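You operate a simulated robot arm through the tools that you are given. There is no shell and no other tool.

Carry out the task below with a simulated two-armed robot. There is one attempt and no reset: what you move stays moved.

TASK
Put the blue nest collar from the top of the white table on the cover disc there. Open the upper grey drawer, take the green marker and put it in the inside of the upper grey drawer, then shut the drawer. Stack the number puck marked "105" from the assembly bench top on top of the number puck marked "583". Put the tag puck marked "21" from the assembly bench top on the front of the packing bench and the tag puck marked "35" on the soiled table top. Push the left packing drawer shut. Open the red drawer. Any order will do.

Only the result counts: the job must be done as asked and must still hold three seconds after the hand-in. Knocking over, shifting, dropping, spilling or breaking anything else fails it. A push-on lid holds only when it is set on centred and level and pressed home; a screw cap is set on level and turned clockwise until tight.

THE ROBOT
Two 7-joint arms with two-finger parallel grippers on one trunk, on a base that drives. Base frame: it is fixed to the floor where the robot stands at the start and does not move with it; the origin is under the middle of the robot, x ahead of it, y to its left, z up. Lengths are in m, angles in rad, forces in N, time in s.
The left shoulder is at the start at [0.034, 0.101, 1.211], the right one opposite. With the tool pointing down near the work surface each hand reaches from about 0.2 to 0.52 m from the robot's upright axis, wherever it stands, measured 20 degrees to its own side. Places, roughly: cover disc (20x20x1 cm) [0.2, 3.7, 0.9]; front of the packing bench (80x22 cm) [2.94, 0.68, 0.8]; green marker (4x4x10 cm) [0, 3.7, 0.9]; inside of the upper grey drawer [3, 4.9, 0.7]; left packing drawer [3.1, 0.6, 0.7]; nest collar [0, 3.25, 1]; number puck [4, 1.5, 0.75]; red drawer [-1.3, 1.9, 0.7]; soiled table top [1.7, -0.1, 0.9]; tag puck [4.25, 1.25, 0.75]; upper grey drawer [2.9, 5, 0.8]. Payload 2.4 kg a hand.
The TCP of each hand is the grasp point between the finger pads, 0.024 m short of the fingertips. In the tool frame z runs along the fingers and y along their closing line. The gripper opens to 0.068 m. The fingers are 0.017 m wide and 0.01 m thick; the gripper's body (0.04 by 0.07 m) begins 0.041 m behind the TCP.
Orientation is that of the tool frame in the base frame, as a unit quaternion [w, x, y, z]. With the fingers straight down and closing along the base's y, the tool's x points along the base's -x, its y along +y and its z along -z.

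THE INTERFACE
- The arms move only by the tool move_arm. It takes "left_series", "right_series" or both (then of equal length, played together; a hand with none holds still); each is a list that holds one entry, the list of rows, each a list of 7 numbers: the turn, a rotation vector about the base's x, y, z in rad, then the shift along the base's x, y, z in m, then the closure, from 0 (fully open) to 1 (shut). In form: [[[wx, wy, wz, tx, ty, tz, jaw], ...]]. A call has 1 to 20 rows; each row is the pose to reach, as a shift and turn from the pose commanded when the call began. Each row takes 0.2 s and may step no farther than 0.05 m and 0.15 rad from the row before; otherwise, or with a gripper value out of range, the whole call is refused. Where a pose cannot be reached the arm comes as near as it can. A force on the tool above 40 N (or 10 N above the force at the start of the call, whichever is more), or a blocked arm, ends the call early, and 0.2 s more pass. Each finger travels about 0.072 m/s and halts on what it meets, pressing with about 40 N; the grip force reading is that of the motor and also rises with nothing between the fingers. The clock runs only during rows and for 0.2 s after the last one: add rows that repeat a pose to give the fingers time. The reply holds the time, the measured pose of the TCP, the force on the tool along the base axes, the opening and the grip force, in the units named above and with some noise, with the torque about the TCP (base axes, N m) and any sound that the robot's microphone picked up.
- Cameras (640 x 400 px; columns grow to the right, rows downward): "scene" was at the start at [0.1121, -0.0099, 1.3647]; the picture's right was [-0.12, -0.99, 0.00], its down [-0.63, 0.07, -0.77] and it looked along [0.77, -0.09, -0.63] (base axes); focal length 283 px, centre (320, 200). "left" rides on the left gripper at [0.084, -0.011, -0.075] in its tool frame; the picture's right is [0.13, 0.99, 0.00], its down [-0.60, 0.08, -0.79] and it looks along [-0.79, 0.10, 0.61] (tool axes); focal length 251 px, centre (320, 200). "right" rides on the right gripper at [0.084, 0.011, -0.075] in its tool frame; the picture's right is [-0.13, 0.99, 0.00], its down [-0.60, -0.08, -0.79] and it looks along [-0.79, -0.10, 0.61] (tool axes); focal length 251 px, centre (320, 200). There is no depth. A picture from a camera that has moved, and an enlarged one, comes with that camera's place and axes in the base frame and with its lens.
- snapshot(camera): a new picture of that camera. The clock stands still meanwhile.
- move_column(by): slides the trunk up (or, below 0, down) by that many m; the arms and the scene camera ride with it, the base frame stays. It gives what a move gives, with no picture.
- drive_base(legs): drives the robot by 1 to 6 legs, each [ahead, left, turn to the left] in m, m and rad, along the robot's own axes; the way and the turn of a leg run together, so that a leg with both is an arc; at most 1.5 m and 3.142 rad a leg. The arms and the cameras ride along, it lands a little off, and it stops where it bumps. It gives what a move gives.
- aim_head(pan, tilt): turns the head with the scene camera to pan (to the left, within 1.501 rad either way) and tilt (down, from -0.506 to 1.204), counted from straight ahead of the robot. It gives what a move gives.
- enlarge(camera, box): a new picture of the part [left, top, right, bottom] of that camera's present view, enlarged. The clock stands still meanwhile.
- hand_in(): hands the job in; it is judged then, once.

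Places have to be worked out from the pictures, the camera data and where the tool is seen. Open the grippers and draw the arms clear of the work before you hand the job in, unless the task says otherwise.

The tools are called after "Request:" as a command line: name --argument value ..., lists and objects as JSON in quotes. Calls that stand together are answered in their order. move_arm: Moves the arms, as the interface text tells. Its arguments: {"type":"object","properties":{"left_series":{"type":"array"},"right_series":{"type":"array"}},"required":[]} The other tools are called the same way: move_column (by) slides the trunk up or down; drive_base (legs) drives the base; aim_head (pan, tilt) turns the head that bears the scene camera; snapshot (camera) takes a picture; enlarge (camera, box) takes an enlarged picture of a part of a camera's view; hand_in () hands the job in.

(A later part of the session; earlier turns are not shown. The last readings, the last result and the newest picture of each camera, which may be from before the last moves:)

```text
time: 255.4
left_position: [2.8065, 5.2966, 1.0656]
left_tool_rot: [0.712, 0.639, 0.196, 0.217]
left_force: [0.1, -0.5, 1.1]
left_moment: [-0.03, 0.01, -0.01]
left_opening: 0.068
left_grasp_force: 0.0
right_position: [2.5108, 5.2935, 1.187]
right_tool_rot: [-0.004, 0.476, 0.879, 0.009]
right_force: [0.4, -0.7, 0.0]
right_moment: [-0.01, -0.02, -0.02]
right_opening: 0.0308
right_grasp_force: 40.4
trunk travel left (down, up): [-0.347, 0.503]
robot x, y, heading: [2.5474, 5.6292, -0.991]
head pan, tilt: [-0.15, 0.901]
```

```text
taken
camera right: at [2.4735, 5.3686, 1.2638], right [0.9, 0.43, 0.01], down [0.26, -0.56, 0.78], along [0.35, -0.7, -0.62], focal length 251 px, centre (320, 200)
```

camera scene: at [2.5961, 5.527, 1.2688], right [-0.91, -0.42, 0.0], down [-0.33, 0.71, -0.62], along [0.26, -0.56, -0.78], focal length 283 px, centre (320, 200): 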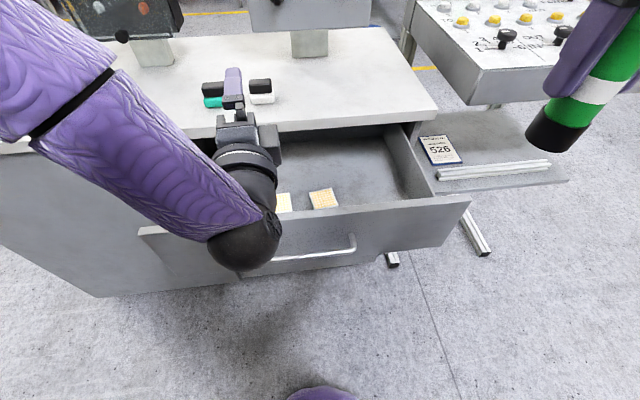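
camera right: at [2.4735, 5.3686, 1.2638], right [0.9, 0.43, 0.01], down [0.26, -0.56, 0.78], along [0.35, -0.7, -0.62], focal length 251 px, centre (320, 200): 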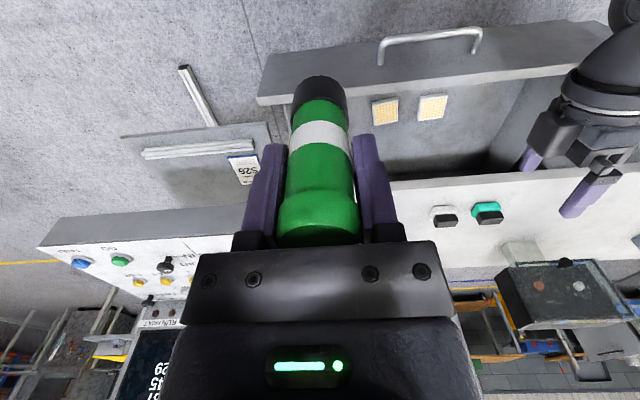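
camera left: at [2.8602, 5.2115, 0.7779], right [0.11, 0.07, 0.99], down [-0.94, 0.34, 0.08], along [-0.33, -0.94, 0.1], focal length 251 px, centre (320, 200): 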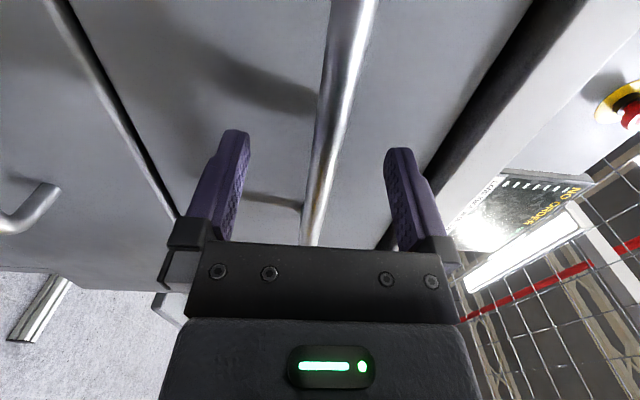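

The drawer floor is at z≈0.725 and holds two small pads near l≈5.12/5.22, so I'll set the marker to their right at ≈[2.684, 5.044]. I drive ahead 0.13 m for reach.

Request:
drive_base --legs '[[0.13, 0, 0]]'

Request:
snapshot --camera "scene"

```text
time: 256.7
left_position: [2.8784, 5.1865, 1.0641]
left_tool_rot: [0.712, 0.639, 0.195, 0.216]
left_force: [0.2, 0.1, 0.0]
left_moment: [-0.02, -0.01, 0.01]
left_opening: 0.0683
left_grasp_force: 0.2
right_position: [2.5807, 5.182, 1.1869]
right_tool_rot: [-0.003, 0.476, 0.879, 0.009]
right_force: [0.9, 0.2, -0.1]
right_moment: [0.03, 0.02, -0.01]
right_opening: 0.0309
right_grasp_force: 39.9
trunk travel left (down, up): [-0.347, 0.503]
robot x, y, heading: [2.6132, 5.5196, -0.995]
head pan, tilt: [-0.15, 0.901]
```

```text
taken
camera scene: at [2.6678, 5.4171, 1.2687], right [-0.91, -0.42, 0.0], down [-0.33, 0.71, -0.62], along [0.26, -0.56, -0.78], focal length 283 px, centre (320, 200)
```

scene: 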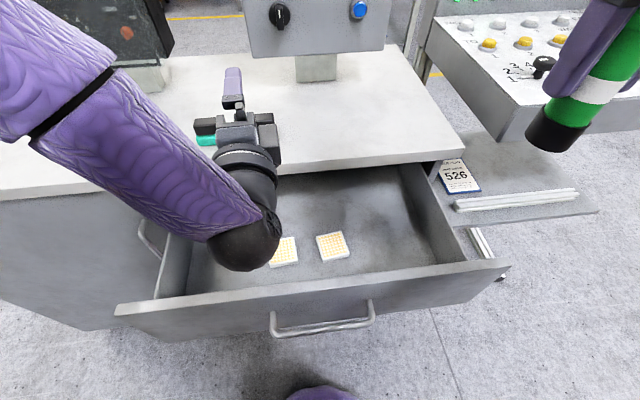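

Now the drawer interior is plainly visible. I move the marker above the clear spot right of the pads and lower it to z≈0.87 to check.

Request:
move_arm --right_series '[[[0, 0, 0, 0.0258, -0.0344, 0, 1], [0, 0, 0, 0.0515, -0.0688, 0, 1], [0, 0, 0, 0.0773, -0.1032, 0, 1], [0, 0, 0, 0.103, -0.1376, 0, 1], [0, 0, 0, 0.103, -0.1376, -0.045, 1], [0, 0, 0, 0.103, -0.1376, -0.09, 1], [0, 0, 0, 0.103, -0.1376, -0.135, 1], [0, 0, 0, 0.103, -0.1376, -0.18, 1], [0, 0, 0, 0.103, -0.1376, -0.225, 1], [0, 0, 0, 0.103, -0.1376, -0.27, 1], [0, 0, 0, 0.103, -0.1376, -0.3, 1], [0, 0, 0, 0.103, -0.1376, -0.3, 1]]]'

Request:
snapshot --camera "scene"

Request:
snapshot --camera "right"

```text
time: 259.3
left_position: [2.879, 5.188, 1.065]
left_tool_rot: [0.711, 0.639, 0.196, 0.216]
left_force: [0.3, -0.1, -0.3]
left_moment: [0.01, 0.03, 0.01]
left_opening: 0.0679
left_grasp_force: 0.0
right_position: [2.6838, 5.0454, 0.8854]
right_tool_rot: [-0.003, 0.477, 0.879, 0.008]
right_force: [-0.7, 0.3, -1.0]
right_moment: [0.03, -0.02, 0.0]
right_opening: 0.0308
right_grasp_force: 40.1
trunk travel left (down, up): [-0.347, 0.503]
robot x, y, heading: [2.617, 5.5192, -0.993]
head pan, tilt: [-0.15, 0.901]
```

```text
taken
camera scene: at [2.6675, 5.4176, 1.2687], right [-0.91, -0.42, 0.0], down [-0.33, 0.71, -0.62], along [0.26, -0.56, -0.78], focal length 283 px, centre (320, 200)
```

scene: 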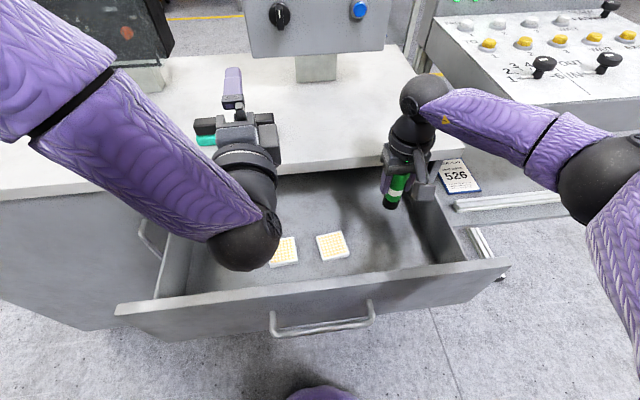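

```text
taken
camera right: at [2.6486, 5.1215, 0.9621], right [0.9, 0.43, 0.01], down [0.26, -0.56, 0.78], along [0.34, -0.7, -0.62], focal length 251 px, centre (320, 200)
```

right: 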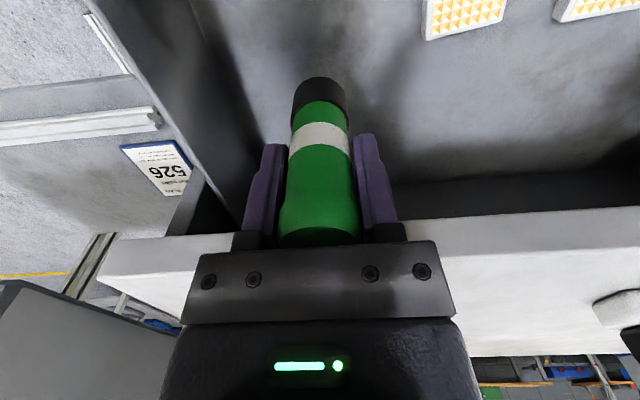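

The marker hangs inside the drawer opening, clear of walls and pads. I lower it to just above the floor and then touch down gently.

Request:
move_arm --right_series '[[[0, 0, 0, 0, 0, -0.03, 1], [0, 0, 0, 0, 0, -0.06, 1], [0, 0, 0, 0, 0, -0.078, 1], [0, 0, 0, 0, 0, -0.078, 1]]]'

Request:
move_arm --right_series '[[[0, 0, 0, 0, 0, -0.004, 1], [0, 0, 0, 0, 0, -0.008, 1], [0, 0, 0, 0, 0, -0.008, 1]]]'

Request:
snapshot --camera "right"

```text
time: 260.3
left_position: [2.8769, 5.1876, 1.0651]
left_tool_rot: [0.711, 0.64, 0.195, 0.217]
left_force: [0.5, -1.1, 0.5]
left_moment: [-0.03, 0.03, 0.01]
left_opening: 0.068
left_grasp_force: 0.0
right_position: [2.6837, 5.0453, 0.8081]
right_tool_rot: [-0.003, 0.476, 0.879, 0.009]
right_force: [0.8, 0.1, -0.1]
right_moment: [-0.01, 0.0, -0.01]
right_opening: 0.0308
right_grasp_force: 39.7
trunk travel left (down, up): [-0.347, 0.503]
robot x, y, heading: [2.6171, 5.5246, -0.994]
head pan, tilt: [-0.15, 0.901]
```

```text
time: 261.1
left_position: [2.8769, 5.1882, 1.0655]
left_tool_rot: [0.712, 0.639, 0.196, 0.216]
left_force: [0.9, -1.0, 0.4]
left_moment: [0.02, 0.02, -0.04]
left_opening: 0.0679
left_grasp_force: 0.1
right_position: [2.6844, 5.0456, 0.8006]
right_tool_rot: [-0.004, 0.477, 0.879, 0.008]
right_force: [0.3, 0.6, -1.0]
right_moment: [0.0, 0.0, 0.02]
right_opening: 0.0306
right_grasp_force: 39.9
trunk travel left (down, up): [-0.347, 0.503]
robot x, y, heading: [2.6154, 5.5169, -0.997]
head pan, tilt: [-0.15, 0.901]
```

```text
taken
camera right: at [2.648, 5.1218, 0.8778], right [0.9, 0.43, 0.01], down [0.26, -0.56, 0.78], along [0.34, -0.7, -0.62], focal length 251 px, centre (320, 200)
```

right: 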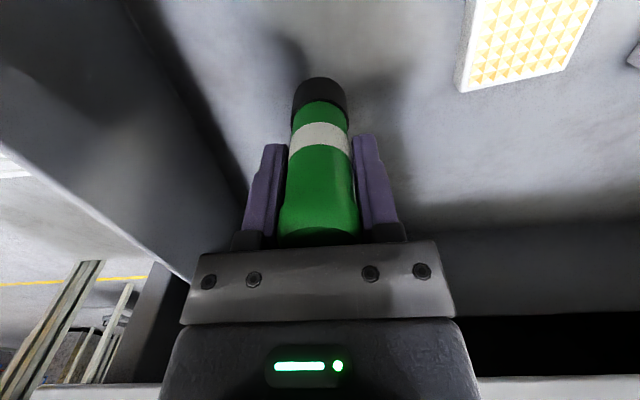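

Not yet touching. I go on in small steps.

Request:
move_arm --right_series '[[[0, 0, 0, 0, 0, -0.003, 1], [0, 0, 0, 0, 0, -0.006, 1]]]'

Request:
move_arm --right_series '[[[0, 0, 0, 0, 0, -0.003, 1], [0, 0, 0, 0, 0, -0.006, 1]]]'

```text
time: 261.7
left_position: [2.8788, 5.1871, 1.0651]
left_tool_rot: [0.711, 0.64, 0.195, 0.216]
left_force: [-0.3, -0.4, -0.5]
left_moment: [-0.01, 0.0, 0.03]
left_opening: 0.0677
left_grasp_force: 0.0
right_position: [2.6842, 5.0467, 0.7933]
right_tool_rot: [-0.004, 0.477, 0.879, 0.007]
right_force: [1.4, 0.7, -1.4]
right_moment: [-0.01, 0.02, -0.01]
right_opening: 0.0305
right_grasp_force: 40.1
trunk travel left (down, up): [-0.347, 0.503]
robot x, y, heading: [2.6148, 5.5194, -0.993]
head pan, tilt: [-0.15, 0.901]
```

```text
time: 262.3
left_position: [2.8783, 5.1868, 1.0648]
left_tool_rot: [0.712, 0.639, 0.196, 0.216]
left_force: [-0.3, 0.4, 0.4]
left_moment: [-0.01, -0.02, 0.0]
left_opening: 0.0681
left_grasp_force: 0.0
right_position: [2.684, 5.0452, 0.7883]
right_tool_rot: [-0.003, 0.476, 0.879, 0.009]
right_force: [-0.2, 0.6, -1.4]
right_moment: [0.04, 0.03, 0.0]
right_opening: 0.031
right_grasp_force: 39.7
trunk travel left (down, up): [-0.347, 0.503]
robot x, y, heading: [2.6186, 5.5182, -0.991]
head pan, tilt: [-0.15, 0.901]
```

Request:
move_arm --right_series '[[[0, 0, 0, 0, 0, -0.003, 1], [0, 0, 0, 0, 0, -0.006, 1]]]'

Request:
move_arm --right_series '[[[0, 0, 0, 0, 0, -0.003, 1], [0, 0, 0, 0, 0, -0.006, 1]]]'

Request:
snapshot --camera "scene"

```text
time: 262.9
left_position: [2.8788, 5.1879, 1.0644]
left_tool_rot: [0.712, 0.639, 0.195, 0.216]
left_force: [0.9, -0.2, -0.2]
left_moment: [0.02, -0.01, 0.04]
left_opening: 0.0681
left_grasp_force: 0.1
right_position: [2.6838, 5.0463, 0.7831]
right_tool_rot: [-0.003, 0.476, 0.879, 0.009]
right_force: [1.1, 0.3, -1.2]
right_moment: [0.0, 0.0, 0.0]
right_opening: 0.0306
right_grasp_force: 40.6
trunk travel left (down, up): [-0.347, 0.503]
robot x, y, heading: [2.616, 5.5176, -0.99]
head pan, tilt: [-0.15, 0.901]
```

```text
time: 263.5
left_position: [2.8782, 5.1878, 1.0655]
left_tool_rot: [0.711, 0.64, 0.195, 0.216]
left_force: [-0.3, 0.0, 0.6]
left_moment: [-0.02, 0.0, 0.0]
left_opening: 0.0679
left_grasp_force: 0.2
right_position: [2.6826, 5.0454, 0.7758]
right_tool_rot: [-0.004, 0.477, 0.879, 0.008]
right_force: [0.4, 0.3, -1.9]
right_moment: [-0.01, 0.04, 0.03]
right_opening: 0.0305
right_grasp_force: 40.2
trunk travel left (down, up): [-0.347, 0.503]
robot x, y, heading: [2.6216, 5.519, -0.994]
head pan, tilt: [-0.15, 0.901]
```

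```text
taken
camera scene: at [2.6675, 5.4176, 1.2687], right [-0.91, -0.42, 0.0], down [-0.33, 0.71, -0.62], along [0.26, -0.56, -0.78], focal length 283 px, centre (320, 200)
```

scene: 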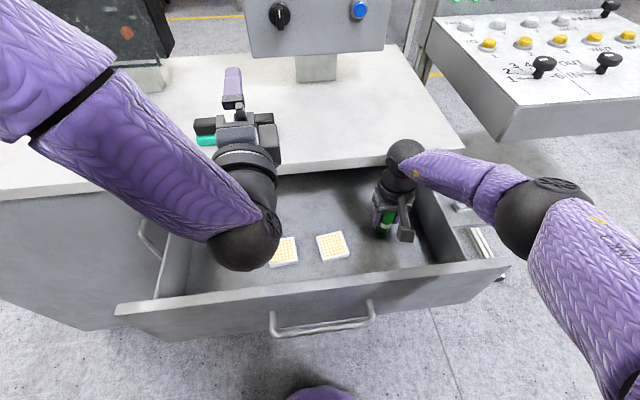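

Request:
move_arm --right_series '[[[0, 0, 0, 0, 0, -0.003, 1], [0, 0, 0, 0, 0, -0.006, 1]]]'

Request:
move_arm --right_series '[[[0, 0, 0, 0, 0, -0.003, 1], [0, 0, 0, 0, 0, -0.006, 1]]]'

Request:
snapshot --camera "right"

```text
time: 264.1
left_position: [2.8783, 5.1875, 1.0652]
left_tool_rot: [0.712, 0.639, 0.196, 0.216]
left_force: [0.3, -0.1, 0.8]
left_moment: [-0.01, 0.0, 0.04]
left_opening: 0.0682
left_grasp_force: 0.0
right_position: [2.684, 5.045, 0.7699]
right_tool_rot: [-0.004, 0.476, 0.879, 0.008]
right_force: [0.8, 0.2, 0.4]
right_moment: [0.01, 0.01, -0.03]
right_opening: 0.0307
right_grasp_force: 39.7
trunk travel left (down, up): [-0.347, 0.503]
robot x, y, heading: [2.6171, 5.518, -0.995]
head pan, tilt: [-0.15, 0.901]
```

```text
time: 264.7
left_position: [2.8766, 5.1885, 1.0667]
left_tool_rot: [0.713, 0.638, 0.196, 0.216]
left_force: [0.2, -0.2, 0.5]
left_moment: [-0.01, -0.01, 0.03]
left_opening: 0.0681
left_grasp_force: 0.0
right_position: [2.6832, 5.0457, 0.768]
right_tool_rot: [0.0, 0.476, 0.879, 0.007]
right_force: [-1.1, -1.2, 39.3]
right_moment: [-0.08, 0.41, 0.02]
right_opening: 0.0309
right_grasp_force: 40.3
trunk travel left (down, up): [-0.347, 0.503]
robot x, y, heading: [2.6104, 5.518, -0.996]
head pan, tilt: [-0.15, 0.901]
```

```text
taken
camera right: at [2.6471, 5.1222, 0.8441], right [0.9, 0.43, 0.01], down [0.26, -0.56, 0.79], along [0.35, -0.71, -0.62], focal length 251 px, centre (320, 200)
```

right: 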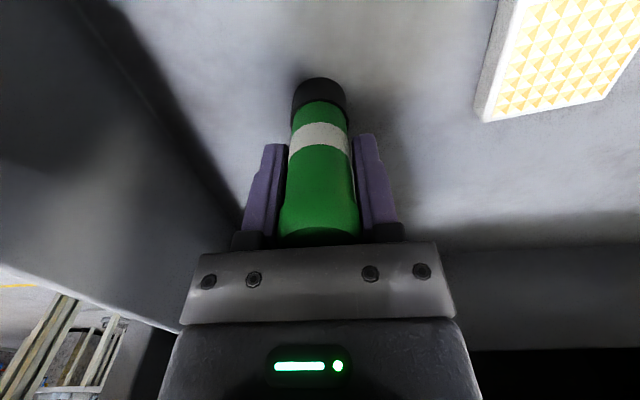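

Contact with the drawer floor. I relieve the force 3 mm, open the gripper part-way, and rise straight up.

Request:
move_arm --right_series '[[[0, 0, 0, 0, 0, 0.003, 1], [0, 0, 0, 0, 0, 0.004, 0.5], [0, 0, 0, 0, 0, 0.004, 0.25], [0, 0, 0, 0, 0, 0.004, 0.25], [0, 0, 0, 0, 0, 0.004, 0.25], [0, 0, 0, 0, 0, 0.03, 0.25], [0, 0, 0, 0, 0, 0.07, 0.25], [0, 0, 0, 0, 0, 0.11, 0.25], [0, 0, 0, 0, 0, 0.15, 0.25], [0, 0, 0, 0, 0, 0.19, 0.25], [0, 0, 0, 0, 0, 0.23, 0.25], [0, 0, 0, 0, 0, 0.27, 0.25], [0, 0, 0, 0, 0, 0.3, 0.25], [0, 0, 0, 0, 0, 0.3, 0.25]]]'

Request:
snapshot --camera "scene"

Request:
snapshot --camera "right"

```text
time: 267.7
left_position: [2.8775, 5.1873, 1.0645]
left_tool_rot: [0.711, 0.64, 0.196, 0.216]
left_force: [0.4, 1.2, -0.4]
left_moment: [0.02, 0.02, 0.0]
left_opening: 0.068
left_grasp_force: 0.1
right_position: [2.6834, 5.0441, 1.0635]
right_tool_rot: [-0.003, 0.476, 0.879, 0.009]
right_force: [0.7, 0.9, -0.8]
right_moment: [-0.02, 0.0, 0.02]
right_opening: 0.0514
right_grasp_force: 0.1
trunk travel left (down, up): [-0.347, 0.503]
robot x, y, heading: [2.6163, 5.5202, -0.999]
head pan, tilt: [-0.15, 0.901]
```

```text
taken
camera scene: at [2.6675, 5.4176, 1.2687], right [-0.91, -0.42, 0.0], down [-0.33, 0.71, -0.62], along [0.26, -0.56, -0.78], focal length 283 px, centre (320, 200)
```

scene: 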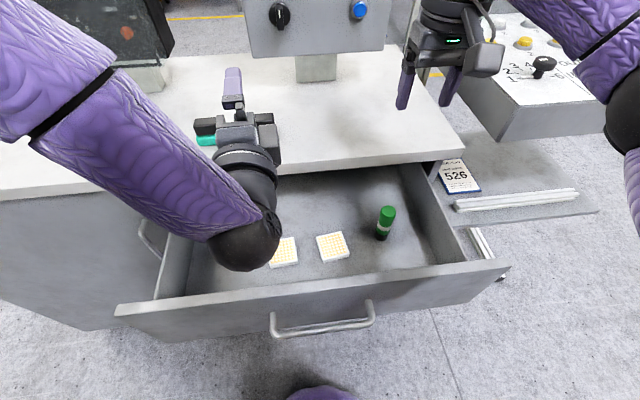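

```text
taken
camera right: at [2.6476, 5.1201, 1.1407], right [0.9, 0.43, 0.01], down [0.26, -0.56, 0.78], along [0.34, -0.7, -0.62], focal length 251 px, centre (320, 200)
```

right: 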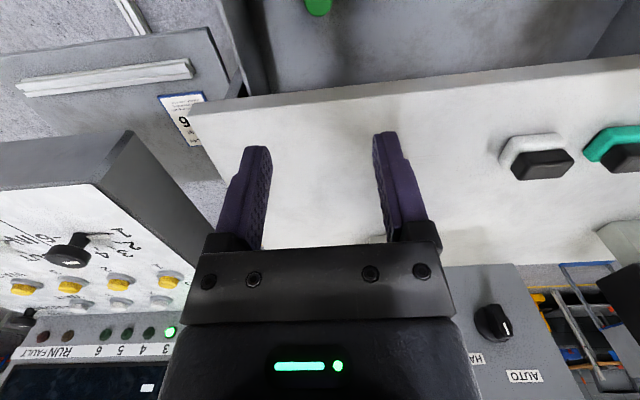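

The marker stands in the drawer. I back away 0.35 m (and 8 cm right to centre the left hand on the drawer), then draw the right hand in.

Request:
drive_base --legs '[[-0.35, -0.08, 0]]'

Request:
move_arm --right_series '[[[0, 0, 0, -0.022, 0.034, 0.01, 0], [0, 0, 0, -0.044, 0.067, 0.02, 0], [0, 0, 0, -0.066, 0.101, 0.03, 0], [0, 0, 0, -0.088, 0.134, 0.04, 0], [0, 0, 0, -0.095, 0.145, 0.06, 0], [0, 0, 0, -0.095, 0.145, 0.08, 0]]]' --left_series '[[[0, 0, 0, 0, 0, 0, 1], [0, 0, 0, 0, 0, 0, 1], [0, 0, 0, 0, 0, 0, 1], [0, 0, 0, 0, 0, 0, 1], [0, 0, 0, 0, 0, 0, 1], [0, 0, 0, 0, 0, 0, 1]]]'

Request:
move_column --by -0.23

Request:
aim_head --pan 0.0 --tilt 0.7

Request:
snapshot --camera "scene"

```text
time: 270.0
left_position: [2.6196, 5.4343, 1.0659]
left_tool_rot: [0.712, 0.639, 0.194, 0.216]
left_force: [0.6, 0.5, 0.0]
left_moment: [-0.05, 0.02, -0.03]
left_opening: 0.0681
left_grasp_force: 0.1
right_position: [2.4252, 5.2911, 1.0645]
right_tool_rot: [-0.003, 0.477, 0.879, 0.008]
right_force: [0.2, 0.3, 0.1]
right_moment: [0.03, 0.02, -0.01]
right_opening: 0.0513
right_grasp_force: 0.1
trunk travel left (down, up): [-0.347, 0.503]
robot x, y, heading: [2.3576, 5.7637, -0.996]
head pan, tilt: [-0.15, 0.901]
```

```text
time: 271.4
left_position: [2.6195, 5.4337, 1.0646]
left_tool_rot: [0.712, 0.639, 0.194, 0.216]
left_force: [0.0, -0.3, -0.1]
left_moment: [-0.01, -0.01, 0.02]
left_opening: 0.0
left_grasp_force: 24.0
right_position: [2.3313, 5.4384, 1.1442]
right_tool_rot: [-0.003, 0.478, 0.879, 0.01]
right_force: [-0.4, -0.4, 0.2]
right_moment: [-0.04, 0.05, 0.03]
right_opening: 0.0678
right_grasp_force: 0.0
trunk travel left (down, up): [-0.347, 0.503]
robot x, y, heading: [2.3612, 5.7633, -0.997]
head pan, tilt: [-0.15, 0.901]
```

```text
time: 273.8
left_position: [2.6199, 5.4339, 0.8358]
left_tool_rot: [0.713, 0.638, 0.196, 0.216]
left_force: [-0.4, -0.8, -0.3]
left_moment: [0.0, -0.03, -0.01]
left_opening: 0.0001
left_grasp_force: 23.5
right_position: [2.3294, 5.4362, 0.9143]
right_tool_rot: [-0.003, 0.478, 0.879, 0.009]
right_force: [0.3, 0.2, 0.1]
right_moment: [0.01, 0.01, 0.04]
right_opening: 0.0679
right_grasp_force: 0.1
trunk travel left (down, up): [-0.117, 0.732]
robot x, y, heading: [2.3616, 5.7667, -0.997]
head pan, tilt: [-0.15, 0.901]
```

```text
time: 274.6
left_position: [2.62, 5.4338, 0.8362]
left_tool_rot: [0.712, 0.639, 0.195, 0.216]
left_force: [1.0, 0.5, -0.8]
left_moment: [0.01, -0.03, -0.01]
left_opening: 0.0001
left_grasp_force: 23.6
right_position: [2.3306, 5.4359, 0.9136]
right_tool_rot: [-0.003, 0.478, 0.878, 0.008]
right_force: [0.4, -0.4, 0.1]
right_moment: [0.01, -0.01, 0.01]
right_opening: 0.0682
right_grasp_force: 0.1
trunk travel left (down, up): [-0.117, 0.732]
robot x, y, heading: [2.3569, 5.7672, -0.999]
head pan, tilt: [0.0, 0.7]
```

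```text
taken
camera scene: at [2.4559, 5.614, 1.0505], right [-0.84, -0.54, 0.0], down [-0.35, 0.54, -0.76], along [0.42, -0.64, -0.64], focal length 283 px, centre (320, 200)
```

scene: 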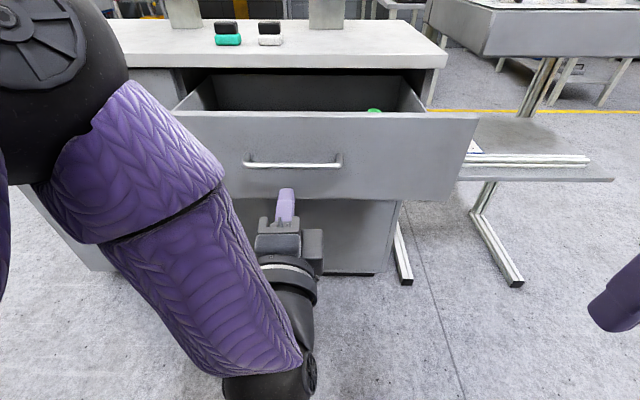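

Left fist is centred on the drawer front above the handle. I drive forward to push the drawer shut in stages.

Request:
drive_base --legs '[[0.2, 0, 0]]'

Request:
drive_base --legs '[[0.12, 0, 0]]'

Request:
snapshot --camera "scene"

```text
time: 276.2
left_position: [2.7277, 5.2679, 0.836]
left_tool_rot: [0.712, 0.639, 0.195, 0.216]
left_force: [0.9, 0.1, 0.3]
left_moment: [0.01, 0.03, -0.01]
left_opening: 0.0001
left_grasp_force: 24.0
right_position: [2.4372, 5.2688, 0.9135]
right_tool_rot: [-0.003, 0.477, 0.879, 0.009]
right_force: [0.8, -0.6, -0.6]
right_moment: [0.0, -0.01, 0.01]
right_opening: 0.0679
right_grasp_force: 0.0
trunk travel left (down, up): [-0.117, 0.732]
robot x, y, heading: [2.465, 5.6007, -0.993]
head pan, tilt: [0.0, 0.7]
```

```text
time: 277.4
left_position: [2.7945, 5.1689, 0.8352]
left_tool_rot: [0.712, 0.639, 0.196, 0.216]
left_force: [0.1, -0.6, -0.7]
left_moment: [0.02, -0.01, 0.01]
left_opening: 0.0
left_grasp_force: 23.5
right_position: [2.5033, 5.1714, 0.9127]
right_tool_rot: [-0.004, 0.476, 0.879, 0.009]
right_force: [0.0, 0.7, -0.3]
right_moment: [0.02, -0.04, -0.03]
right_opening: 0.0683
right_grasp_force: 0.1
trunk travel left (down, up): [-0.117, 0.732]
robot x, y, heading: [2.5312, 5.5016, -0.995]
head pan, tilt: [0.0, 0.7]
```

```text
taken
camera scene: at [2.6282, 5.3498, 1.0505], right [-0.84, -0.55, 0.0], down [-0.35, 0.54, -0.76], along [0.42, -0.64, -0.64], focal length 283 px, centre (320, 200)
```

scene: 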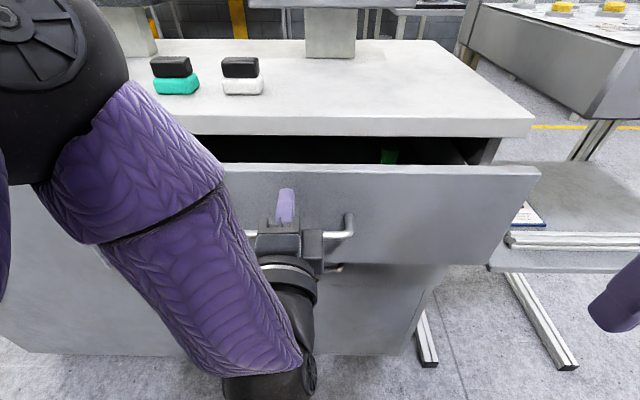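

The drawer is closing (about 0.1 m left), marker still upright. I keep pushing.

Request:
drive_base --legs '[[0.08, 0, 0]]'

Request:
drive_base --legs '[[0.06, 0, 0]]'

Request:
snapshot --camera "scene"

```text
time: 278.4
left_position: [2.8379, 5.1026, 0.8345]
left_tool_rot: [0.711, 0.639, 0.196, 0.216]
left_force: [0.1, 0.4, 0.2]
left_moment: [0.03, -0.01, 0.02]
left_opening: 0.0
left_grasp_force: 23.7
right_position: [2.5473, 5.1044, 0.9125]
right_tool_rot: [-0.003, 0.477, 0.879, 0.009]
right_force: [0.4, -0.5, 0.9]
right_moment: [0.03, -0.01, 0.01]
right_opening: 0.0678
right_grasp_force: 0.0
trunk travel left (down, up): [-0.117, 0.732]
robot x, y, heading: [2.5707, 5.436, -0.994]
head pan, tilt: [0.0, 0.7]
```

```text
time: 279.3
left_position: [2.8426, 5.0934, 0.8364]
left_tool_rot: [0.713, 0.639, 0.193, 0.215]
left_force: [-12.6, 24.1, 10.6]
left_moment: [-0.1, -0.01, -0.09]
left_opening: 0.0
left_grasp_force: 24.3
right_position: [2.5563, 5.0916, 0.9152]
right_tool_rot: [-0.003, 0.475, 0.88, 0.008]
right_force: [0.6, -0.1, 0.4]
right_moment: [0.01, 0.03, -0.01]
right_opening: 0.0679
right_grasp_force: 0.0
trunk travel left (down, up): [-0.117, 0.732]
robot x, y, heading: [2.5844, 5.4163, -0.988]
head pan, tilt: [0.0, 0.7]
stopped in leg 1: the force on the tool passed its limit at 126 N (the readings are from after the stop); the commanded pose is now the measured one
```

```text
taken
camera scene: at [2.6805, 5.2709, 1.0512], right [-0.84, -0.55, 0.0], down [-0.35, 0.54, -0.77], along [0.42, -0.64, -0.64], focal length 283 px, centre (320, 200)
```

scene: 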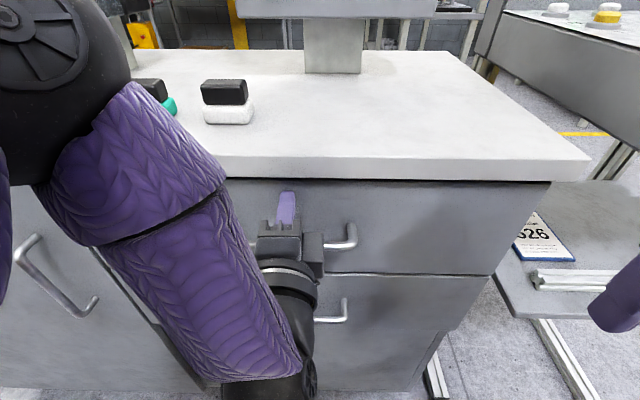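

The push ended against a hard stop: the drawer looks shut and flush. I back away and verify.

Request:
drive_base --legs '[[-0.35, 0, 0]]'

Request:
snapshot --camera "scene"

```text
time: 281.6
left_position: [2.6514, 5.3865, 0.8336]
left_tool_rot: [0.71, 0.64, 0.196, 0.217]
left_force: [-0.2, -0.1, -0.4]
left_moment: [-0.01, -0.01, -0.02]
left_opening: 0.0002
left_grasp_force: 23.6
right_position: [2.3635, 5.3843, 0.9127]
right_tool_rot: [-0.004, 0.473, 0.881, 0.009]
right_force: [0.2, -0.2, 0.5]
right_moment: [0.0, 0.01, 0.0]
right_opening: 0.0679
right_grasp_force: 0.1
trunk travel left (down, up): [-0.117, 0.732]
robot x, y, heading: [2.3891, 5.7146, -0.989]
head pan, tilt: [0.0, 0.7]
```

```text
taken
camera scene: at [2.489, 5.5628, 1.0505], right [-0.83, -0.55, 0.0], down [-0.35, 0.54, -0.76], along [0.42, -0.64, -0.64], focal length 283 px, centre (320, 200)
```

scene: 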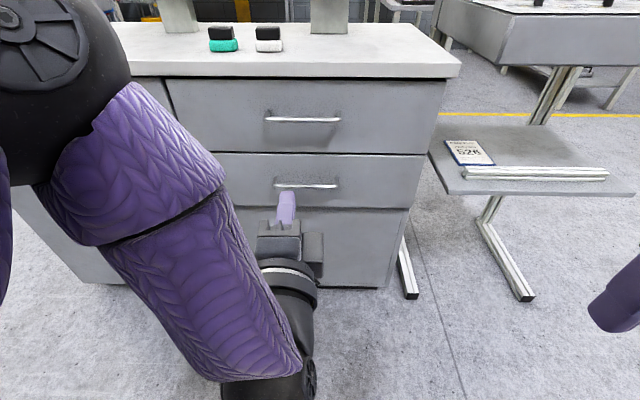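

The grey drawer is shut flush with the marker inside. Next are the packing and assembly benches; I raise the trunk for travel and drive around the kiosk toward them.

Request:
move_column --by 0.3

Request:
drive_base --legs '[[0, -1.4, 0], [1.3, 0, 0]]'

Request:
aim_head --pan 0.0 --tilt 0.25

Request:
snapshot --camera "scene"

```text
time: 284.6
left_position: [2.6508, 5.386, 1.1344]
left_tool_rot: [0.709, 0.641, 0.197, 0.218]
left_force: [0.3, 0.3, 0.5]
left_moment: [0.04, 0.01, -0.01]
left_opening: 0.0001
left_grasp_force: 23.8
right_position: [2.3637, 5.3831, 1.2127]
right_tool_rot: [-0.004, 0.474, 0.88, 0.009]
right_force: [0.6, -0.5, -0.7]
right_moment: [0.03, -0.03, -0.01]
right_opening: 0.068
right_grasp_force: 0.0
trunk travel left (down, up): [-0.417, 0.433]
robot x, y, heading: [2.3899, 5.7166, -0.987]
head pan, tilt: [0.0, 0.7]
```

```text
time: 297.6
left_position: [2.1803, 3.5397, 1.1324]
left_tool_rot: [0.709, 0.641, 0.197, 0.219]
left_force: [-1.1, 0.0, -0.5]
left_moment: [-0.01, 0.01, 0.0]
left_opening: 0.0002
left_grasp_force: 23.9
right_position: [1.8942, 3.5378, 1.2132]
right_tool_rot: [-0.005, 0.475, 0.88, 0.009]
right_force: [0.3, 0.2, -0.2]
right_moment: [-0.04, 0.0, 0.02]
right_opening: 0.0678
right_grasp_force: 0.0
trunk travel left (down, up): [-0.417, 0.433]
robot x, y, heading: [1.9193, 3.8699, -0.984]
head pan, tilt: [0.0, 0.7]
```

```text
time: 298.5
left_position: [2.1814, 3.5404, 1.1353]
left_tool_rot: [0.709, 0.641, 0.197, 0.219]
left_force: [-0.1, 0.2, 0.0]
left_moment: [-0.02, -0.01, -0.02]
left_opening: 0.0
left_grasp_force: 24.1
right_position: [1.8935, 3.5368, 1.2129]
right_tool_rot: [-0.003, 0.473, 0.881, 0.009]
right_force: [-0.7, -0.5, 0.9]
right_moment: [0.01, 0.02, 0.0]
right_opening: 0.0678
right_grasp_force: 0.0
trunk travel left (down, up): [-0.417, 0.433]
robot x, y, heading: [1.9224, 3.8682, -0.983]
head pan, tilt: [0.0, 0.25]
```

```text
taken
camera scene: at [1.9855, 3.7656, 1.3962], right [-0.83, -0.55, 0.0], down [-0.14, 0.21, -0.97], along [0.54, -0.81, -0.25], focal length 283 px, centre (320, 200)
```

scene: 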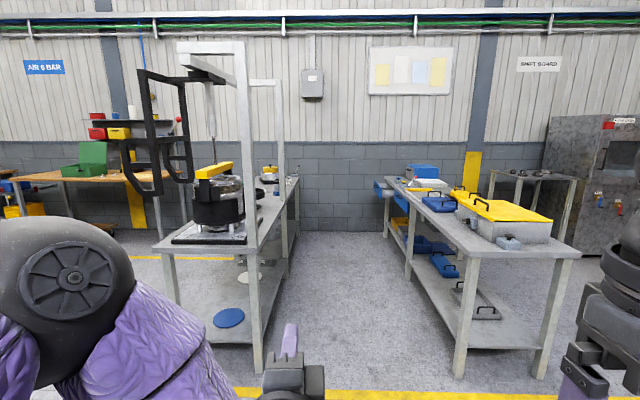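

Now I see the layout: the packing bench is on the right with a blue drawer sticking out into the aisle near the wall end, and the assembly bench on the left. I drive down the aisle.

Request:
drive_base --legs '[[0, -0.2, 0], [1.5, 0, 0]]'

Request:
snapshot --camera "scene"

```text
time: 307.1
left_position: [2.8097, 2.1821, 1.1355]
left_tool_rot: [0.712, 0.643, 0.19, 0.21]
left_force: [0.3, 0.5, -0.9]
left_moment: [0.0, 0.0, 0.02]
left_opening: 0.0001
left_grasp_force: 23.7
right_position: [2.5237, 2.1871, 1.2134]
right_tool_rot: [-0.004, 0.483, 0.876, 0.01]
right_force: [-0.3, 0.7, -0.5]
right_moment: [-0.02, -0.01, -0.03]
right_opening: 0.0682
right_grasp_force: 0.0
trunk travel left (down, up): [-0.417, 0.433]
robot x, y, heading: [2.5577, 2.5178, -1.005]
head pan, tilt: [0.0, 0.25]
```

```text
taken
camera scene: at [2.6202, 2.4133, 1.3963], right [-0.85, -0.53, 0.0], down [-0.13, 0.21, -0.97], along [0.52, -0.82, -0.25], focal length 283 px, centre (320, 200)
```

scene: 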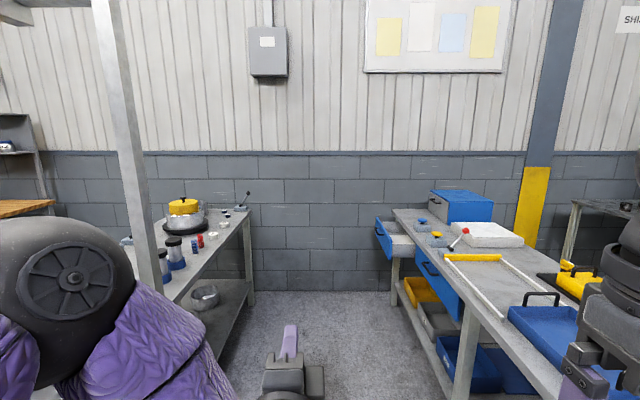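

The left packing drawer (blue) is pulled out ~0.16 m at the wall end of the packing bench. I go further down the aisle and turn right to face it.

Request:
drive_base --legs '[[1.45, 0, 0], [0, 0, -1.565]]'

Request:
aim_head --pan 0.1 --tilt 0.6

Request:
snapshot --camera "scene"

```text
time: 318.1
left_position: [3.0132, 1.0332, 1.1353]
left_tool_rot: [0.654, 0.592, -0.316, -0.348]
left_force: [1.0, 0.2, 0.3]
left_moment: [0.01, 0.0, -0.01]
left_opening: 0.0003
left_grasp_force: 23.9
right_position: [3.0119, 1.3209, 1.2133]
right_tool_rot: [0.004, 0.959, 0.285, 0.009]
right_force: [0.5, 0.2, -0.4]
right_moment: [-0.02, -0.04, -0.01]
right_opening: 0.0679
right_grasp_force: 0.0
trunk travel left (down, up): [-0.417, 0.433]
robot x, y, heading: [3.3445, 1.2949, -2.557]
head pan, tilt: [0.0, 0.25]
```

```text
time: 318.9
left_position: [3.0132, 1.0329, 1.1349]
left_tool_rot: [0.655, 0.592, -0.316, -0.349]
left_force: [0.1, 0.8, -1.2]
left_moment: [0.02, 0.0, 0.0]
left_opening: 0.0001
left_grasp_force: 23.1
right_position: [3.011, 1.319, 1.2134]
right_tool_rot: [0.004, 0.958, 0.286, 0.01]
right_force: [0.3, 0.5, -0.3]
right_moment: [0.03, 0.0, -0.02]
right_opening: 0.0682
right_grasp_force: 0.1
trunk travel left (down, up): [-0.417, 0.433]
robot x, y, heading: [3.3441, 1.2904, -2.567]
head pan, tilt: [0.099, 0.6]
```

```text
taken
camera scene: at [3.248, 1.2218, 1.3641], right [-0.63, 0.78, 0.0], down [0.44, 0.35, -0.83], along [-0.64, -0.52, -0.56], focal length 283 px, centre (320, 200)
```

scene: 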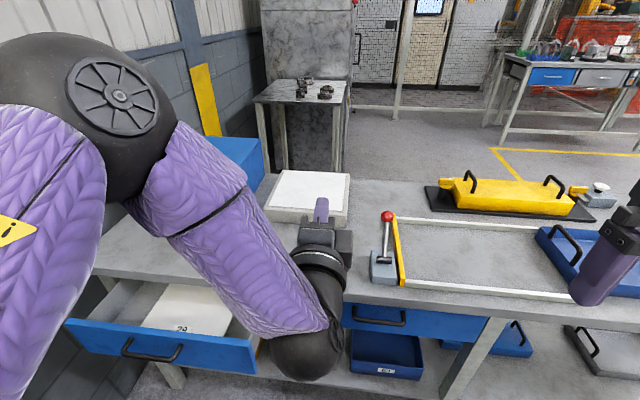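

The open drawer's front spans d≈-3.24…-3.71 at s≈1.64, z≈0.63–0.74. I back off 0.15 m, shift left 0.34 m in front of it, and lower the trunk so the left fist is at z≈0.72.

Request:
drive_base --legs '[[-0.15, 0, 0], [0, 0.34, 0]]'

Request:
move_column --by -0.4

Request:
snapshot --camera "scene"

```text
time: 322.1
left_position: [3.3235, 0.8306, 1.1338]
left_tool_rot: [0.654, 0.592, -0.316, -0.351]
left_force: [-0.1, 0.4, 0.6]
left_moment: [0.0, 0.01, 0.0]
left_opening: 0.0002
left_grasp_force: 23.2
right_position: [3.3253, 1.1167, 1.2124]
right_tool_rot: [0.003, 0.959, 0.282, 0.009]
right_force: [0.2, -0.3, -0.4]
right_moment: [0.01, 0.05, -0.02]
right_opening: 0.0678
right_grasp_force: 0.1
trunk travel left (down, up): [-0.417, 0.433]
robot x, y, heading: [3.6546, 1.0858, -2.564]
head pan, tilt: [0.099, 0.6]
```

```text
time: 326.0
left_position: [3.3244, 0.8306, 0.7346]
left_tool_rot: [0.654, 0.591, -0.316, -0.351]
left_force: [-0.8, 0.1, 0.0]
left_moment: [0.03, -0.02, 0.02]
left_opening: 0.0
left_grasp_force: 22.9
right_position: [3.3247, 1.1176, 0.8125]
right_tool_rot: [0.004, 0.959, 0.284, 0.009]
right_force: [-0.2, 1.0, -0.2]
right_moment: [0.01, -0.01, 0.0]
right_opening: 0.0679
right_grasp_force: 0.0
trunk travel left (down, up): [-0.017, 0.833]
robot x, y, heading: [3.6537, 1.0886, -2.568]
head pan, tilt: [0.099, 0.6]
```

```text
taken
camera scene: at [3.4736, 0.9621, 0.9549], right [-0.62, 0.78, 0.0], down [0.44, 0.35, -0.82], along [-0.64, -0.52, -0.57], focal length 283 px, centre (320, 200)
```

scene: 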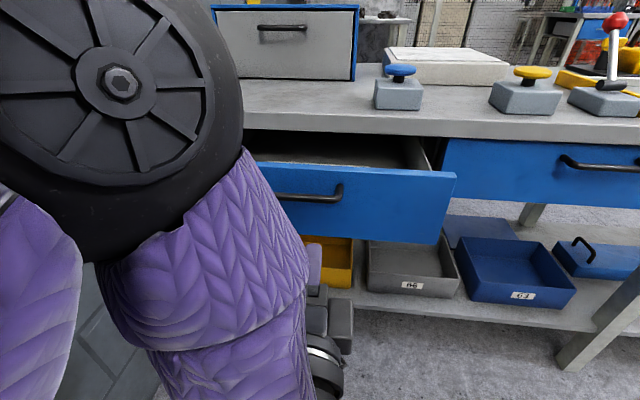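

The fist is laterally centred on the drawer (d≈-3.43) at z≈0.735. I lower the last 1.6 cm of trunk travel plus 1 cm with the arm so it meets the panel well below its top edge.

Request:
move_column --by -0.016

Request:
move_arm --left_series '[[[0, 0, 0, 0, 0, -0.006, 1], [0, 0, 0, 0, 0, -0.012, 1], [0, 0, 0, 0, 0, -0.012, 1]]]'

```text
time: 326.6
left_position: [3.3239, 0.8306, 0.719]
left_tool_rot: [0.654, 0.592, -0.316, -0.35]
left_force: [0.9, 0.2, 0.6]
left_moment: [0.0, -0.01, -0.04]
left_opening: 0.0
left_grasp_force: 24.6
right_position: [3.3248, 1.1178, 0.7967]
right_tool_rot: [0.003, 0.959, 0.283, 0.01]
right_force: [0.5, 0.4, -1.4]
right_moment: [0.0, 0.01, -0.01]
right_opening: 0.0679
right_grasp_force: 0.1
trunk travel left (down, up): [-0.001, 0.849]
robot x, y, heading: [3.6514, 1.0876, -2.569]
head pan, tilt: [0.099, 0.6]
```

```text
time: 327.4
left_position: [3.324, 0.8304, 0.7065]
left_tool_rot: [0.654, 0.591, -0.316, -0.35]
left_force: [0.6, 0.7, 0.1]
left_moment: [0.01, -0.02, 0.01]
left_opening: 0.0
left_grasp_force: 24.0
left hand out of reach, approached as far as the arm can: row 2
right_position: [3.324, 1.1174, 0.797]
right_tool_rot: [0.004, 0.959, 0.284, 0.009]
right_force: [0.0, -0.2, -0.2]
right_moment: [-0.02, 0.03, 0.0]
right_opening: 0.0681
right_grasp_force: 0.1
trunk travel left (down, up): [-0.001, 0.849]
robot x, y, heading: [3.6571, 1.087, -2.565]
head pan, tilt: [0.099, 0.6]
```

The handle bar itself is at z≈0.70, so I raise the fist back to z≈0.721 to press the panel between the bar and its top edge, then push.

Request:
move_arm --left_series '[[[0, 0, 0, 0, 0, 0.007, 1], [0, 0, 0, 0, 0, 0.015, 1], [0, 0, 0, 0, 0, 0.015, 1]]]'

Request:
drive_base --legs '[[0.13, 0, 0]]'

Request:
snapshot --camera "scene"

Request:
snapshot --camera "left"

```text
time: 328.2
left_position: [3.3239, 0.8311, 0.7224]
left_tool_rot: [0.654, 0.591, -0.317, -0.349]
left_force: [0.6, -0.5, 0.2]
left_moment: [0.02, 0.0, -0.02]
left_opening: 0.0
left_grasp_force: 23.7
right_position: [3.3244, 1.117, 0.7976]
right_tool_rot: [0.003, 0.959, 0.282, 0.01]
right_force: [0.7, 0.0, -0.3]
right_moment: [-0.02, 0.02, -0.02]
right_opening: 0.0679
right_grasp_force: 0.0
trunk travel left (down, up): [-0.001, 0.849]
robot x, y, heading: [3.6588, 1.0894, -2.563]
head pan, tilt: [0.099, 0.6]
```

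```text
time: 329.5
left_position: [3.2145, 0.7593, 0.7222]
left_tool_rot: [0.654, 0.591, -0.316, -0.35]
left_force: [-0.4, 0.2, -0.2]
left_moment: [-0.01, 0.01, 0.02]
left_opening: 0.0
left_grasp_force: 24.0
right_position: [3.2153, 1.0462, 0.7975]
right_tool_rot: [0.003, 0.959, 0.285, 0.009]
right_force: [0.4, -0.3, 0.3]
right_moment: [0.0, -0.06, 0.02]
right_opening: 0.0683
right_grasp_force: 0.1
trunk travel left (down, up): [-0.001, 0.849]
robot x, y, heading: [3.5429, 1.0145, -2.567]
head pan, tilt: [0.099, 0.6]
```

```text
taken
camera scene: at [3.3591, 0.8878, 0.938], right [-0.62, 0.78, 0.0], down [0.44, 0.35, -0.82], along [-0.64, -0.52, -0.57], focal length 283 px, centre (320, 200)
```

scene: 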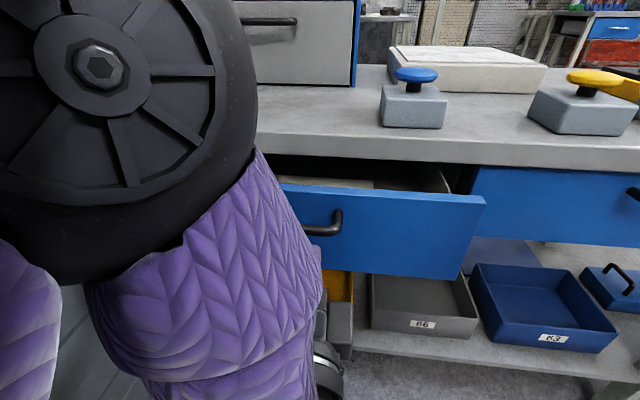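

```text
taken
camera left: at [3.3221, 0.7307, 0.7023], right [0.15, -0.05, 0.99], down [0.33, 0.94, 0.0], along [-0.93, 0.32, 0.16], focal length 251 px, centre (320, 200)
```

left: 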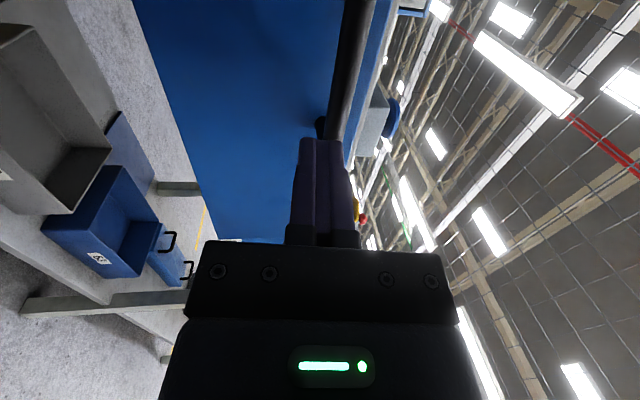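

The fist is level with the handle's end and close to the panel's top edge. I shift 6 cm right (clear of the handle) and lower 1.2 cm, then push.

Request:
drive_base --legs '[[0, -0.06, 0]]'

Request:
move_arm --left_series '[[[0, 0, 0, 0, 0, -0.006, 1], [0, 0, 0, 0, 0, -0.013, 1], [0, 0, 0, 0, 0, -0.013, 1]]]'

Request:
snapshot --camera "left"

```text
time: 330.4
left_position: [3.1822, 0.8105, 0.7213]
left_tool_rot: [0.653, 0.591, -0.317, -0.351]
left_force: [-0.5, 1.2, 0.3]
left_moment: [-0.01, -0.05, 0.0]
left_opening: 0.0001
left_grasp_force: 24.1
right_position: [3.1822, 1.097, 0.7966]
right_tool_rot: [0.003, 0.959, 0.283, 0.009]
right_force: [-0.1, 0.1, 0.3]
right_moment: [-0.02, 0.02, -0.01]
right_opening: 0.0681
right_grasp_force: 0.1
trunk travel left (down, up): [-0.001, 0.849]
robot x, y, heading: [3.515, 1.0671, -2.573]
head pan, tilt: [0.099, 0.6]
```

```text
time: 331.2
left_position: [3.1824, 0.8096, 0.7086]
left_tool_rot: [0.654, 0.591, -0.316, -0.351]
left_force: [0.4, 0.3, -0.5]
left_moment: [0.0, -0.01, -0.02]
left_opening: 0.0
left_grasp_force: 23.7
right_position: [3.1815, 1.0966, 0.7966]
right_tool_rot: [0.004, 0.959, 0.283, 0.009]
right_force: [-0.5, -0.2, 0.9]
right_moment: [-0.03, 0.02, 0.02]
right_opening: 0.0681
right_grasp_force: 0.1
trunk travel left (down, up): [-0.001, 0.849]
robot x, y, heading: [3.5129, 1.0678, -2.565]
head pan, tilt: [0.099, 0.6]
```

```text
taken
camera left: at [3.2893, 0.7807, 0.6892], right [0.15, -0.05, 0.99], down [0.33, 0.94, 0.0], along [-0.93, 0.32, 0.16], focal length 251 px, centre (320, 200)
```

left: 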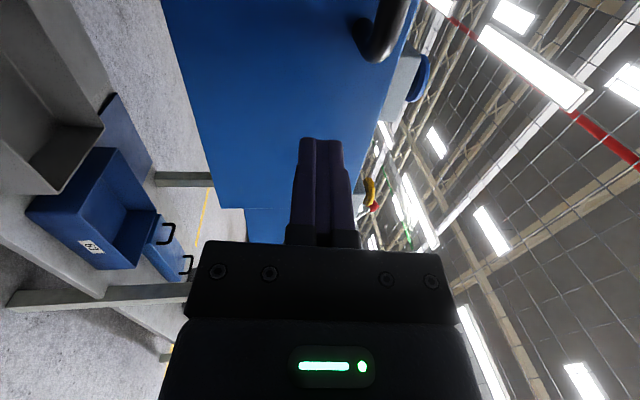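

The fist now faces bare panel. I push forward in stages until the drawer meets its stop.

Request:
drive_base --legs '[[0.1, 0, 0]]'

Request:
snapshot --camera "scene"

```text
time: 332.4
left_position: [3.0995, 0.7545, 0.7087]
left_tool_rot: [0.654, 0.591, -0.316, -0.35]
left_force: [0.7, 0.0, 0.0]
left_moment: [-0.02, -0.01, -0.01]
left_opening: 0.0002
left_grasp_force: 23.1
right_position: [3.1008, 1.0435, 0.7961]
right_tool_rot: [0.004, 0.959, 0.284, 0.01]
right_force: [0.7, 0.9, 0.1]
right_moment: [-0.02, -0.01, -0.06]
right_opening: 0.0679
right_grasp_force: 0.0
trunk travel left (down, up): [-0.001, 0.849]
robot x, y, heading: [3.4284, 1.0121, -2.566]
head pan, tilt: [0.099, 0.6]
```

```text
taken
camera scene: at [3.2438, 0.8843, 0.938], right [-0.63, 0.78, 0.0], down [0.44, 0.35, -0.82], along [-0.64, -0.52, -0.57], focal length 283 px, centre (320, 200)
```

scene: 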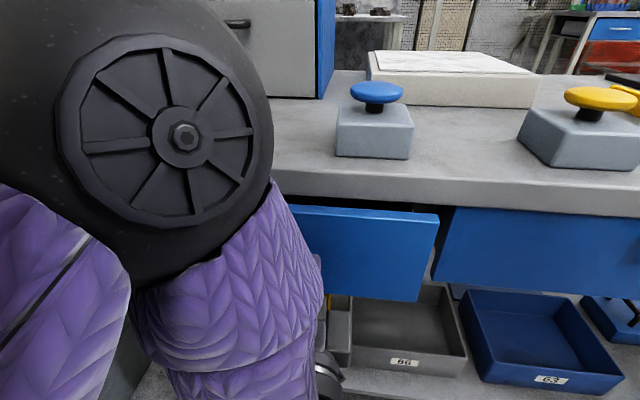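

Nearly closed; about 4–5 cm remain. I push on until the stop.

Request:
drive_base --legs '[[0.035, 0, 0]]'

Request:
drive_base --legs '[[0.03, 0, 0]]'

Request:
snapshot --camera "scene"

```text
time: 333.2
left_position: [3.0704, 0.7358, 0.7086]
left_tool_rot: [0.654, 0.591, -0.316, -0.349]
left_force: [0.5, 0.2, 0.7]
left_moment: [-0.03, 0.03, 0.01]
left_opening: 0.0001
left_grasp_force: 23.3
right_position: [3.0691, 1.0237, 0.7978]
right_tool_rot: [0.003, 0.959, 0.284, 0.009]
right_force: [1.2, -1.0, -0.1]
right_moment: [0.01, 0.01, 0.01]
right_opening: 0.0682
right_grasp_force: 0.0
trunk travel left (down, up): [-0.001, 0.849]
robot x, y, heading: [3.4006, 0.9963, -2.567]
head pan, tilt: [0.099, 0.6]
```

```text
time: 334.1
left_position: [3.059, 0.7291, 0.7091]
left_tool_rot: [0.653, 0.591, -0.319, -0.351]
left_force: [18.2, 10.6, 8.6]
left_moment: [0.0, 0.13, -0.06]
left_opening: 0.0
left_grasp_force: 23.7
right_position: [3.0562, 1.0138, 0.7978]
right_tool_rot: [0.004, 0.958, 0.285, 0.008]
right_force: [0.0, 0.4, 0.5]
right_moment: [0.02, 0.01, 0.0]
right_opening: 0.0681
right_grasp_force: 0.1
trunk travel left (down, up): [-0.001, 0.849]
robot x, y, heading: [3.3871, 0.9855, -2.563]
head pan, tilt: [0.099, 0.6]
stopped in leg 1: the force on the tool passed its limit at 107 N (the readings are from after the stop); the commanded pose is now the measured one
```

```text
taken
camera scene: at [3.2013, 0.8559, 0.9385], right [-0.63, 0.78, 0.0], down [0.44, 0.35, -0.83], along [-0.64, -0.52, -0.56], focal length 283 px, centre (320, 200)
```

scene: 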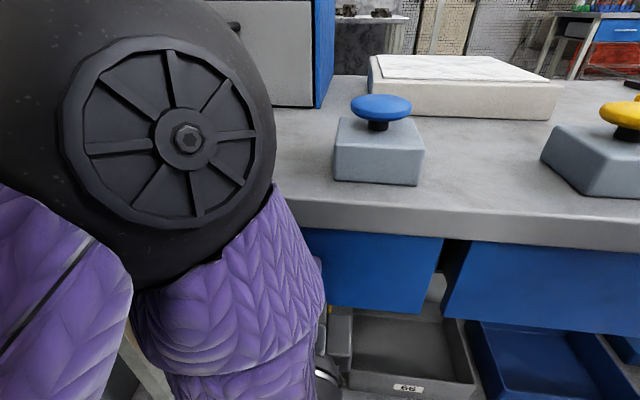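

The drawer hit its stop and looks flush with its neighbour. I back off and verify from farther away.

Request:
drive_base --legs '[[-0.3, 0, 0]]'

Request:
move_column --by 0.4

Request:
snapshot --camera "scene"

```text
time: 336.1
left_position: [3.3051, 0.8888, 0.707]
left_tool_rot: [0.652, 0.592, -0.318, -0.351]
left_force: [0.8, 0.2, 0.8]
left_moment: [-0.02, 0.01, 0.01]
left_opening: 0.0
left_grasp_force: 23.5
right_position: [3.3018, 1.1734, 0.797]
right_tool_rot: [0.004, 0.959, 0.284, 0.009]
right_force: [-0.8, -0.6, 0.4]
right_moment: [-0.02, -0.02, -0.01]
right_opening: 0.068
right_grasp_force: 0.0
trunk travel left (down, up): [-0.001, 0.849]
robot x, y, heading: [3.6357, 1.1481, -2.563]
head pan, tilt: [0.099, 0.6]
```

```text
time: 339.9
left_position: [3.3071, 0.8903, 1.1149]
left_tool_rot: [0.657, 0.588, -0.316, -0.351]
left_force: [0.0, 0.3, 0.0]
left_moment: [-0.01, 0.0, 0.0]
left_opening: 0.0
left_grasp_force: 23.2
right_position: [3.3007, 1.174, 1.1966]
right_tool_rot: [0.004, 0.959, 0.285, 0.009]
right_force: [-0.2, -0.9, 0.0]
right_moment: [0.01, -0.01, 0.01]
right_opening: 0.0678
right_grasp_force: 0.0
trunk travel left (down, up): [-0.401, 0.449]
robot x, y, heading: [3.6358, 1.146, -2.565]
head pan, tilt: [0.099, 0.6]
```

```text
taken
camera scene: at [3.5363, 1.0747, 1.3479], right [-0.63, 0.78, 0.0], down [0.44, 0.35, -0.82], along [-0.64, -0.52, -0.57], focal length 283 px, centre (320, 200)
```

scene: 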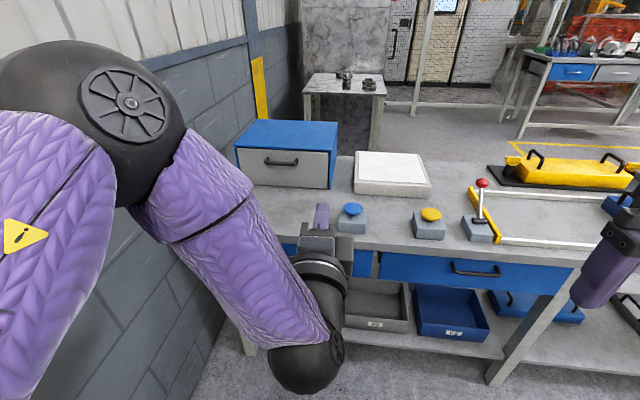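

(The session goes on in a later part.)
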